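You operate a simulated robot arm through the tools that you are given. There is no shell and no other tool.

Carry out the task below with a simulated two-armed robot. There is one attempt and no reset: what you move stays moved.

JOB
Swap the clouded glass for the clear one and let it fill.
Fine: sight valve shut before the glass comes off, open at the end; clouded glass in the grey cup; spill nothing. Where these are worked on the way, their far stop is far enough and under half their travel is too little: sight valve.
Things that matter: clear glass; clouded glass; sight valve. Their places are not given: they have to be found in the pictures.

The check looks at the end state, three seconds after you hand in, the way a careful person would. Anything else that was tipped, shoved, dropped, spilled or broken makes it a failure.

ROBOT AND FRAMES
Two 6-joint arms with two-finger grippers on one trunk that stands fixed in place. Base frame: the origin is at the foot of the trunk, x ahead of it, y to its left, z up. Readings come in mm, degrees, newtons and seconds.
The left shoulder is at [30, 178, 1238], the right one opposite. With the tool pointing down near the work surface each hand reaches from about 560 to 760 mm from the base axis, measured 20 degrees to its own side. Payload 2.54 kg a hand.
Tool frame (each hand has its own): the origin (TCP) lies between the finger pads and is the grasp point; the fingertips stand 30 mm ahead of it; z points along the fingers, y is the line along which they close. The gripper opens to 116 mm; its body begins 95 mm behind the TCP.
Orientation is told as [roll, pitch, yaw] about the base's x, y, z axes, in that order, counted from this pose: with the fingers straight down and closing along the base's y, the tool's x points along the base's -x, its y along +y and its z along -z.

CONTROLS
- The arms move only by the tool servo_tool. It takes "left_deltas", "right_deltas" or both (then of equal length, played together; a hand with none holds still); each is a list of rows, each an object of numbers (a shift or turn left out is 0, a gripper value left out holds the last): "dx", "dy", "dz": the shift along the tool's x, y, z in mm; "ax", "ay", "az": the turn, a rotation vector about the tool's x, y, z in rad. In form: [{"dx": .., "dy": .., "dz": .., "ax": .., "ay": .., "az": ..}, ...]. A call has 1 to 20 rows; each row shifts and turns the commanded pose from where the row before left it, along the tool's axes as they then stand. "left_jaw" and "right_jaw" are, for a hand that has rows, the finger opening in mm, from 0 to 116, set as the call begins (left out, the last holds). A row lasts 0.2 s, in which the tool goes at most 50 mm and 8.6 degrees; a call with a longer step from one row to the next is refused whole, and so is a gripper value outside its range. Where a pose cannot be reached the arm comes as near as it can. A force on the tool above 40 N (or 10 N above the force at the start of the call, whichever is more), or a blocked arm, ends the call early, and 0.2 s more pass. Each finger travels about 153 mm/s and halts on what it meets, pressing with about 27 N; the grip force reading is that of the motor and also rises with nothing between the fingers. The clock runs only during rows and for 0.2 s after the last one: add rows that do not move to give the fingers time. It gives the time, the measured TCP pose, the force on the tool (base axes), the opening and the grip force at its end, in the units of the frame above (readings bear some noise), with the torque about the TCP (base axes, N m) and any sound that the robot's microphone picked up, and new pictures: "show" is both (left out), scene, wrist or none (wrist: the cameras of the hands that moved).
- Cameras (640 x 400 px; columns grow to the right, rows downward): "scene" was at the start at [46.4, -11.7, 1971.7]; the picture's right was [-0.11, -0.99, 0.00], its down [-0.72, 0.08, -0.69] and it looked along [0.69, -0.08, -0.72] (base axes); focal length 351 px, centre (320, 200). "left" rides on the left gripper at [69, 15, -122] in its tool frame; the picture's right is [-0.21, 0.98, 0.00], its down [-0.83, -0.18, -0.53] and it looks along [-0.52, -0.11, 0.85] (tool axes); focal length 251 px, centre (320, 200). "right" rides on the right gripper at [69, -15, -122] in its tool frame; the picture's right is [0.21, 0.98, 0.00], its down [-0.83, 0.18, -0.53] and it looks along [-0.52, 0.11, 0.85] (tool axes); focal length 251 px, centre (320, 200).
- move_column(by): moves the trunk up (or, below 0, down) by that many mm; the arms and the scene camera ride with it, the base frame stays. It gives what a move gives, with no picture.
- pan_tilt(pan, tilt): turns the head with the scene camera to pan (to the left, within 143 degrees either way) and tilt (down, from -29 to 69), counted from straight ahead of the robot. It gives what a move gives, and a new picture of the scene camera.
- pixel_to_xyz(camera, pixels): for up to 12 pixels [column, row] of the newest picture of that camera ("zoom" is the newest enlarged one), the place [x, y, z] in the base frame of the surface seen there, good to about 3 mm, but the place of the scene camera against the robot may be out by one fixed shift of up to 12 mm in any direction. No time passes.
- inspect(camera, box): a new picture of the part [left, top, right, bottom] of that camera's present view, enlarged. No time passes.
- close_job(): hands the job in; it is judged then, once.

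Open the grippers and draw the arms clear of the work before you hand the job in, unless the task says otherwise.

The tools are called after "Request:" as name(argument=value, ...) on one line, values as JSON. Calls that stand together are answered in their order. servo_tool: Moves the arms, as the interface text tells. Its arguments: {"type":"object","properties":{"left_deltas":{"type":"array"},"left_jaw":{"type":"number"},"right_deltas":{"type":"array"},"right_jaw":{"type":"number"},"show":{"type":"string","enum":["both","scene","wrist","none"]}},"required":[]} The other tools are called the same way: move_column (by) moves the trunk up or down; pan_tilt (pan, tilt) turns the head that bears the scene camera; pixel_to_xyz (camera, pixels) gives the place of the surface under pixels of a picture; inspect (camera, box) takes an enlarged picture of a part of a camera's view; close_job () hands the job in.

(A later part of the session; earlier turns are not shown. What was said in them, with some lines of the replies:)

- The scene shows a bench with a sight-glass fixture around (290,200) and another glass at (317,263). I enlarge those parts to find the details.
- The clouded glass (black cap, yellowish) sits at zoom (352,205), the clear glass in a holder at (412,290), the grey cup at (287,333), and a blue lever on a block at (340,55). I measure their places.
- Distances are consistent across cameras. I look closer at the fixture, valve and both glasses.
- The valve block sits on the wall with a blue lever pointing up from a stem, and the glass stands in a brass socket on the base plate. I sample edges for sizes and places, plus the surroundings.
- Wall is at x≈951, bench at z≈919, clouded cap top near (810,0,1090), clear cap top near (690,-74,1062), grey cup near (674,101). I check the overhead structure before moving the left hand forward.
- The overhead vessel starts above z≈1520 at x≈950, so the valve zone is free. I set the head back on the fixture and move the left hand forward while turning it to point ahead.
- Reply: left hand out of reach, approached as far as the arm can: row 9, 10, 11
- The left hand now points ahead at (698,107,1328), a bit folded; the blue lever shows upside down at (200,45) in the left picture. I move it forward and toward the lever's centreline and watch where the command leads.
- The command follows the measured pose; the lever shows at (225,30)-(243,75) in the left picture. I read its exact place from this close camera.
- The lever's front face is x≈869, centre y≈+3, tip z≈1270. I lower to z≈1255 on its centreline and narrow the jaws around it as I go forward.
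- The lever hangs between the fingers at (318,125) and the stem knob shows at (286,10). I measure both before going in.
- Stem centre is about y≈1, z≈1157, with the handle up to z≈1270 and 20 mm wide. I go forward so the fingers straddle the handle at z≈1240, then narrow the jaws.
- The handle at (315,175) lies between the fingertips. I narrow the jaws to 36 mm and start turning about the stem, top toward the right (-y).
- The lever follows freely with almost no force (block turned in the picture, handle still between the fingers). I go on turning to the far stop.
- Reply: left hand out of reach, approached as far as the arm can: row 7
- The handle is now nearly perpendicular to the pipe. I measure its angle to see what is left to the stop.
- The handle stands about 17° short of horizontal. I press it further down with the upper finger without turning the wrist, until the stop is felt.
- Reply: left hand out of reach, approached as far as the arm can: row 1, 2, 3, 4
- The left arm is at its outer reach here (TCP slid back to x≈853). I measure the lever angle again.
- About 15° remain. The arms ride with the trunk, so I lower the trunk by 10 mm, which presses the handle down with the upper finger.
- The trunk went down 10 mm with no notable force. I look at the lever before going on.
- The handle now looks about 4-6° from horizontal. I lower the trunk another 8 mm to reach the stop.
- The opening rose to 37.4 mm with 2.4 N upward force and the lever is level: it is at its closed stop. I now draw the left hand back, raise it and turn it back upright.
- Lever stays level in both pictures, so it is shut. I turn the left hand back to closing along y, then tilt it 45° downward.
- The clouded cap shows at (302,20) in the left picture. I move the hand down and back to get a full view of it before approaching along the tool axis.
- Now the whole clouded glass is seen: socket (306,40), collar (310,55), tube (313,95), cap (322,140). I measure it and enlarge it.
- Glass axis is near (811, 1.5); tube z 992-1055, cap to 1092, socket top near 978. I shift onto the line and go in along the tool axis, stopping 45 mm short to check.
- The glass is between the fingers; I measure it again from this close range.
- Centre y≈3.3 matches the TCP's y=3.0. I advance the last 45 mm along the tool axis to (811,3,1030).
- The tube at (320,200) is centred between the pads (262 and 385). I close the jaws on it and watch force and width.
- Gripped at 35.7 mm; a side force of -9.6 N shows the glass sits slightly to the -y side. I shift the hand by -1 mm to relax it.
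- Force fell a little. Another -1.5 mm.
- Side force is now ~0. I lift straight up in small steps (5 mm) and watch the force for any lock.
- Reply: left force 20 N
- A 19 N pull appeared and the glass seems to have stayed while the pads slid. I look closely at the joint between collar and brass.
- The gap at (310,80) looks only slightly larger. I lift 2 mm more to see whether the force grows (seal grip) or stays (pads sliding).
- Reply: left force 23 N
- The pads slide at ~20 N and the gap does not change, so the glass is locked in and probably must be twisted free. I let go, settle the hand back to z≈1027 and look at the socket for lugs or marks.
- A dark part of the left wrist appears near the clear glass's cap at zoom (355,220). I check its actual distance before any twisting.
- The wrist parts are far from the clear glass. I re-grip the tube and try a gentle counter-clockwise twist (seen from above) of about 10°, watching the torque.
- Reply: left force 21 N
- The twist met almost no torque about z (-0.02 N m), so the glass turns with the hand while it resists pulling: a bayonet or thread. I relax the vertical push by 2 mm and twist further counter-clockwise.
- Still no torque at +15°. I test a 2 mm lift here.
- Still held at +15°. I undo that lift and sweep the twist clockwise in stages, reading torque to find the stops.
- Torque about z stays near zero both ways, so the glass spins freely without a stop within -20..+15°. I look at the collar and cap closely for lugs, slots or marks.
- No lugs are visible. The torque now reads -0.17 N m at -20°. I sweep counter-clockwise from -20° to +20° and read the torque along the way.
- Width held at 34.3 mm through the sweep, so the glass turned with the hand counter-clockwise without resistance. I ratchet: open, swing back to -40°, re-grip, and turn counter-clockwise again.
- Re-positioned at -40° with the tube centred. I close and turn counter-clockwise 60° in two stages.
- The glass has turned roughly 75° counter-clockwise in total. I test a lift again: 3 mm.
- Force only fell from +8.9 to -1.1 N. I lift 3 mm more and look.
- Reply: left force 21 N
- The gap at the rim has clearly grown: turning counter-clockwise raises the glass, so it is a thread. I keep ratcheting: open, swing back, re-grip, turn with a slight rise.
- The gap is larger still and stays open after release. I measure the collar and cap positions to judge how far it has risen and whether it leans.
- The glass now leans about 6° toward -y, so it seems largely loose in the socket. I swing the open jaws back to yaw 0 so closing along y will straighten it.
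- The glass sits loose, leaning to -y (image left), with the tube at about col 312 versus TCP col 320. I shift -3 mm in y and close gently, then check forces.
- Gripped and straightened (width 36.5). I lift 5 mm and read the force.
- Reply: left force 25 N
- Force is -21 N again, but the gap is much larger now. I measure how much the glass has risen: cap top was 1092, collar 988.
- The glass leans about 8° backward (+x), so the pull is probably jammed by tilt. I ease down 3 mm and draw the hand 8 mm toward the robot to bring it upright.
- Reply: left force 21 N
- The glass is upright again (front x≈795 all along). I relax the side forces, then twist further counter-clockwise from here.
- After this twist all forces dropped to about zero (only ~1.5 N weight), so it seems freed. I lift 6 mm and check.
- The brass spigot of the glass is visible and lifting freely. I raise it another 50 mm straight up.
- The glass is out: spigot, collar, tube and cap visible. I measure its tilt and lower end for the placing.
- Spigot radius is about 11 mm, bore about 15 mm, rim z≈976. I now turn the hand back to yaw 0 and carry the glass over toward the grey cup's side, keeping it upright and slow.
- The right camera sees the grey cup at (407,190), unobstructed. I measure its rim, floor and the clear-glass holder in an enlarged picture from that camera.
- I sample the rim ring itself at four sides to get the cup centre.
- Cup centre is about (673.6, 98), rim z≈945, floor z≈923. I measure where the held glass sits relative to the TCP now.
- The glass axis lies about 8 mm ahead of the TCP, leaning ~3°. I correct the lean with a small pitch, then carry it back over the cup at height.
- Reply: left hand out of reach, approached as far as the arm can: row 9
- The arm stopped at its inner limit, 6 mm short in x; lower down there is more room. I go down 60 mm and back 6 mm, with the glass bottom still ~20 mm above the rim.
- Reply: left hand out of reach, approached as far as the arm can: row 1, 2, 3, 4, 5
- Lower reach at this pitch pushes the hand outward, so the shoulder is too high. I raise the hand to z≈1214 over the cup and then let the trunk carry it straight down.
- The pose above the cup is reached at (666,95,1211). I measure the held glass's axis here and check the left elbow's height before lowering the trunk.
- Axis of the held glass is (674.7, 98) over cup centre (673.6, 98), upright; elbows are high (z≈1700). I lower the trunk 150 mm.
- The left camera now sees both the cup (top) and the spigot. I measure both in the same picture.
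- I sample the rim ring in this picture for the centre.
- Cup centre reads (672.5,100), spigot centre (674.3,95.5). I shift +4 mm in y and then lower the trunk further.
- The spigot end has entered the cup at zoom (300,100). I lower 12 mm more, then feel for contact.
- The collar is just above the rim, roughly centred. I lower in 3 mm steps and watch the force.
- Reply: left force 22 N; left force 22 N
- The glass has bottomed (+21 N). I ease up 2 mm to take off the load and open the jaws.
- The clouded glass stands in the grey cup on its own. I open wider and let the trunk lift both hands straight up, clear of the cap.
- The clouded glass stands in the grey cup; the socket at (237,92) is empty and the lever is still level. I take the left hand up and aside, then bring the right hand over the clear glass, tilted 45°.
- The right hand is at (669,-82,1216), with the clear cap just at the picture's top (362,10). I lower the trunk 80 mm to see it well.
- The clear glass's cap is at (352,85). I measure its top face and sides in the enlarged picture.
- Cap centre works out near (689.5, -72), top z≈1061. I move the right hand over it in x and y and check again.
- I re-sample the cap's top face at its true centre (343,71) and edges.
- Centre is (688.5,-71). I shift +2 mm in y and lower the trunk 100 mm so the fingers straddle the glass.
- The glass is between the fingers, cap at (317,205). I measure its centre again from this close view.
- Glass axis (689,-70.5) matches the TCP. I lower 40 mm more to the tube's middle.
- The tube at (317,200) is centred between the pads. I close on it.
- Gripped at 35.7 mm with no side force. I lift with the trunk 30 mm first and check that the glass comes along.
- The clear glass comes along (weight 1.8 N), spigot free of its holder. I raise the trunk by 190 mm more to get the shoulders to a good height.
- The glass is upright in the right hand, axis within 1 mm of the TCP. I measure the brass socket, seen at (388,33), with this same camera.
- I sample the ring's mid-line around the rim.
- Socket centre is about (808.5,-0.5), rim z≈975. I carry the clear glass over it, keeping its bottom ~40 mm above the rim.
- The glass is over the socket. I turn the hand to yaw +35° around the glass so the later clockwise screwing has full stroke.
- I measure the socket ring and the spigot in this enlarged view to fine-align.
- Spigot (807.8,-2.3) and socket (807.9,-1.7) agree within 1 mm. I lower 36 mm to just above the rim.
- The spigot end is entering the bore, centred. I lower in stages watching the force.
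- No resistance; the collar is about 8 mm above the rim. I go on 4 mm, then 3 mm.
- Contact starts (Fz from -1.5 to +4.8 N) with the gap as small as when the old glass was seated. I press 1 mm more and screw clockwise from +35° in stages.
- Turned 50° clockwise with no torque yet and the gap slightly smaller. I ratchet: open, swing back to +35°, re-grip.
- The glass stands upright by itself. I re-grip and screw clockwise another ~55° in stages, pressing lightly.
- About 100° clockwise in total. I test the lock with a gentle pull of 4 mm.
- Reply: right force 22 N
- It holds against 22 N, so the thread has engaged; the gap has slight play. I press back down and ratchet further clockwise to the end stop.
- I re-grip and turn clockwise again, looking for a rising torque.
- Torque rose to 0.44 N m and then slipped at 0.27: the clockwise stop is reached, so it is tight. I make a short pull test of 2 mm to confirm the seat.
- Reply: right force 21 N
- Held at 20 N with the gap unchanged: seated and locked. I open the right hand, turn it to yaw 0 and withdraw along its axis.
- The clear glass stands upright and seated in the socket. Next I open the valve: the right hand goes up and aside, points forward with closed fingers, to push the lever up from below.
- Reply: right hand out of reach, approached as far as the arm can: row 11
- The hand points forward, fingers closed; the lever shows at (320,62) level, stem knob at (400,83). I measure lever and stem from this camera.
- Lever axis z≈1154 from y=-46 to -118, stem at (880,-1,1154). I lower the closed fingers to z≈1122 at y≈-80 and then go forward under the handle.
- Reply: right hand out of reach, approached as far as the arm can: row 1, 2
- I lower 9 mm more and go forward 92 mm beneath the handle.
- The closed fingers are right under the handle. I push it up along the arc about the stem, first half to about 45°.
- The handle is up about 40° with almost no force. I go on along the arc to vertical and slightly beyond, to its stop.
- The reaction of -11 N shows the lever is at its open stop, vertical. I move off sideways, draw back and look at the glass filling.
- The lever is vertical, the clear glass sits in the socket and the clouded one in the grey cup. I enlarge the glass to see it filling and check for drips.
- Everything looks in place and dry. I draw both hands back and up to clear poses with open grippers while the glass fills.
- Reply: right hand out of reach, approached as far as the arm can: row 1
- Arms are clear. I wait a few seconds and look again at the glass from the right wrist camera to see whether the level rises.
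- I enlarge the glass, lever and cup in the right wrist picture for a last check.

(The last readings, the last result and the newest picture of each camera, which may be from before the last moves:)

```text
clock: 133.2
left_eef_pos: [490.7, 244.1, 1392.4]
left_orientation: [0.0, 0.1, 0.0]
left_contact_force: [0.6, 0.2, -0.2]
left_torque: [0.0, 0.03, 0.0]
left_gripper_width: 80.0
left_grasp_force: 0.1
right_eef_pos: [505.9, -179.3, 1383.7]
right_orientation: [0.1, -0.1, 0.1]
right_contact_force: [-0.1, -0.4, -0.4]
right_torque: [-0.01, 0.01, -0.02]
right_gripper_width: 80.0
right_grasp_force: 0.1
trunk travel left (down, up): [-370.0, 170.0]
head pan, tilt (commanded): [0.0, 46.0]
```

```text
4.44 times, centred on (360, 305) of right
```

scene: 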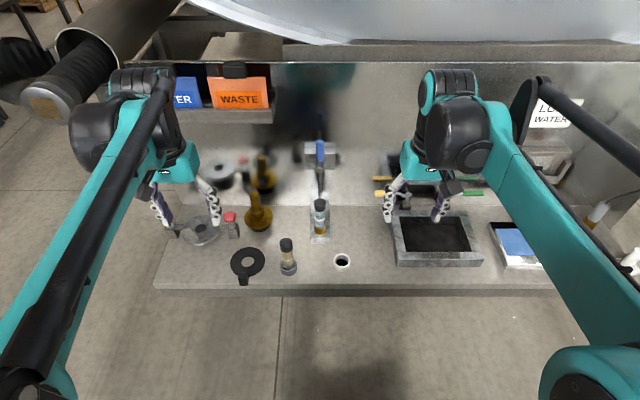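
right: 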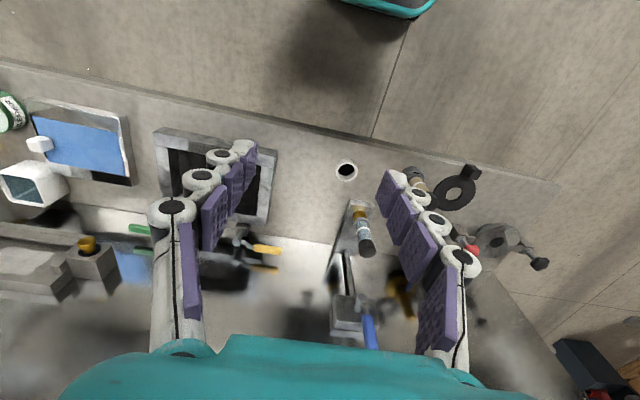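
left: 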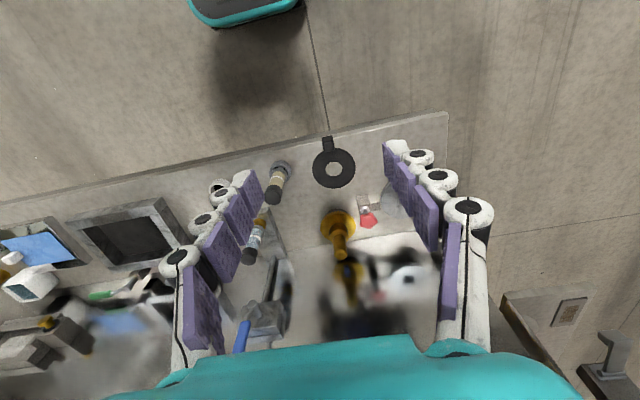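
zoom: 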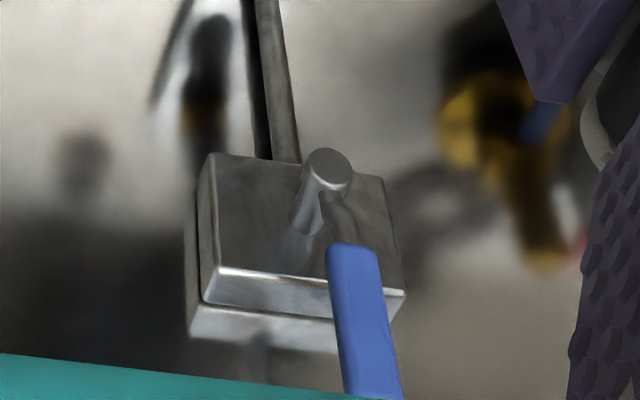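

The valve lever is upright at its open stop. The clear glass is seated and upright, the clouded glass stands in the grey cup, and the bench is dry. Both grippers are open and clear, so I hand the job in.

Request:
close_job()

```text
The job is handed in.
```

The glasses are swapped. The clear glass is screwed tight into the brass socket, and the clouded glass stands upright in the grey cup.

- **Sight valve:** I turned it fully shut before loosening the clouded glass. After the clear glass was in, I pushed it back to its open stop, with the lever upright.
- **Clouded glass:** It is held by a thread, which I only found out when it would not lift. I unscrewed it counter-clockwise. It tilted a few degrees in the socket before it came free, and I kept it upright from there to the cup.
- **Clear glass:** I turned it clockwise until it stopped, and it held against a pull of about 20 N.
- **Filling:** The valve was open for about 10 seconds before I handed in. I saw no drips or spills, but I could not clearly make out the water level in the glass.

Both grippers are open and drawn clear of the bench. As far as I could see, nothing else on it was touched.
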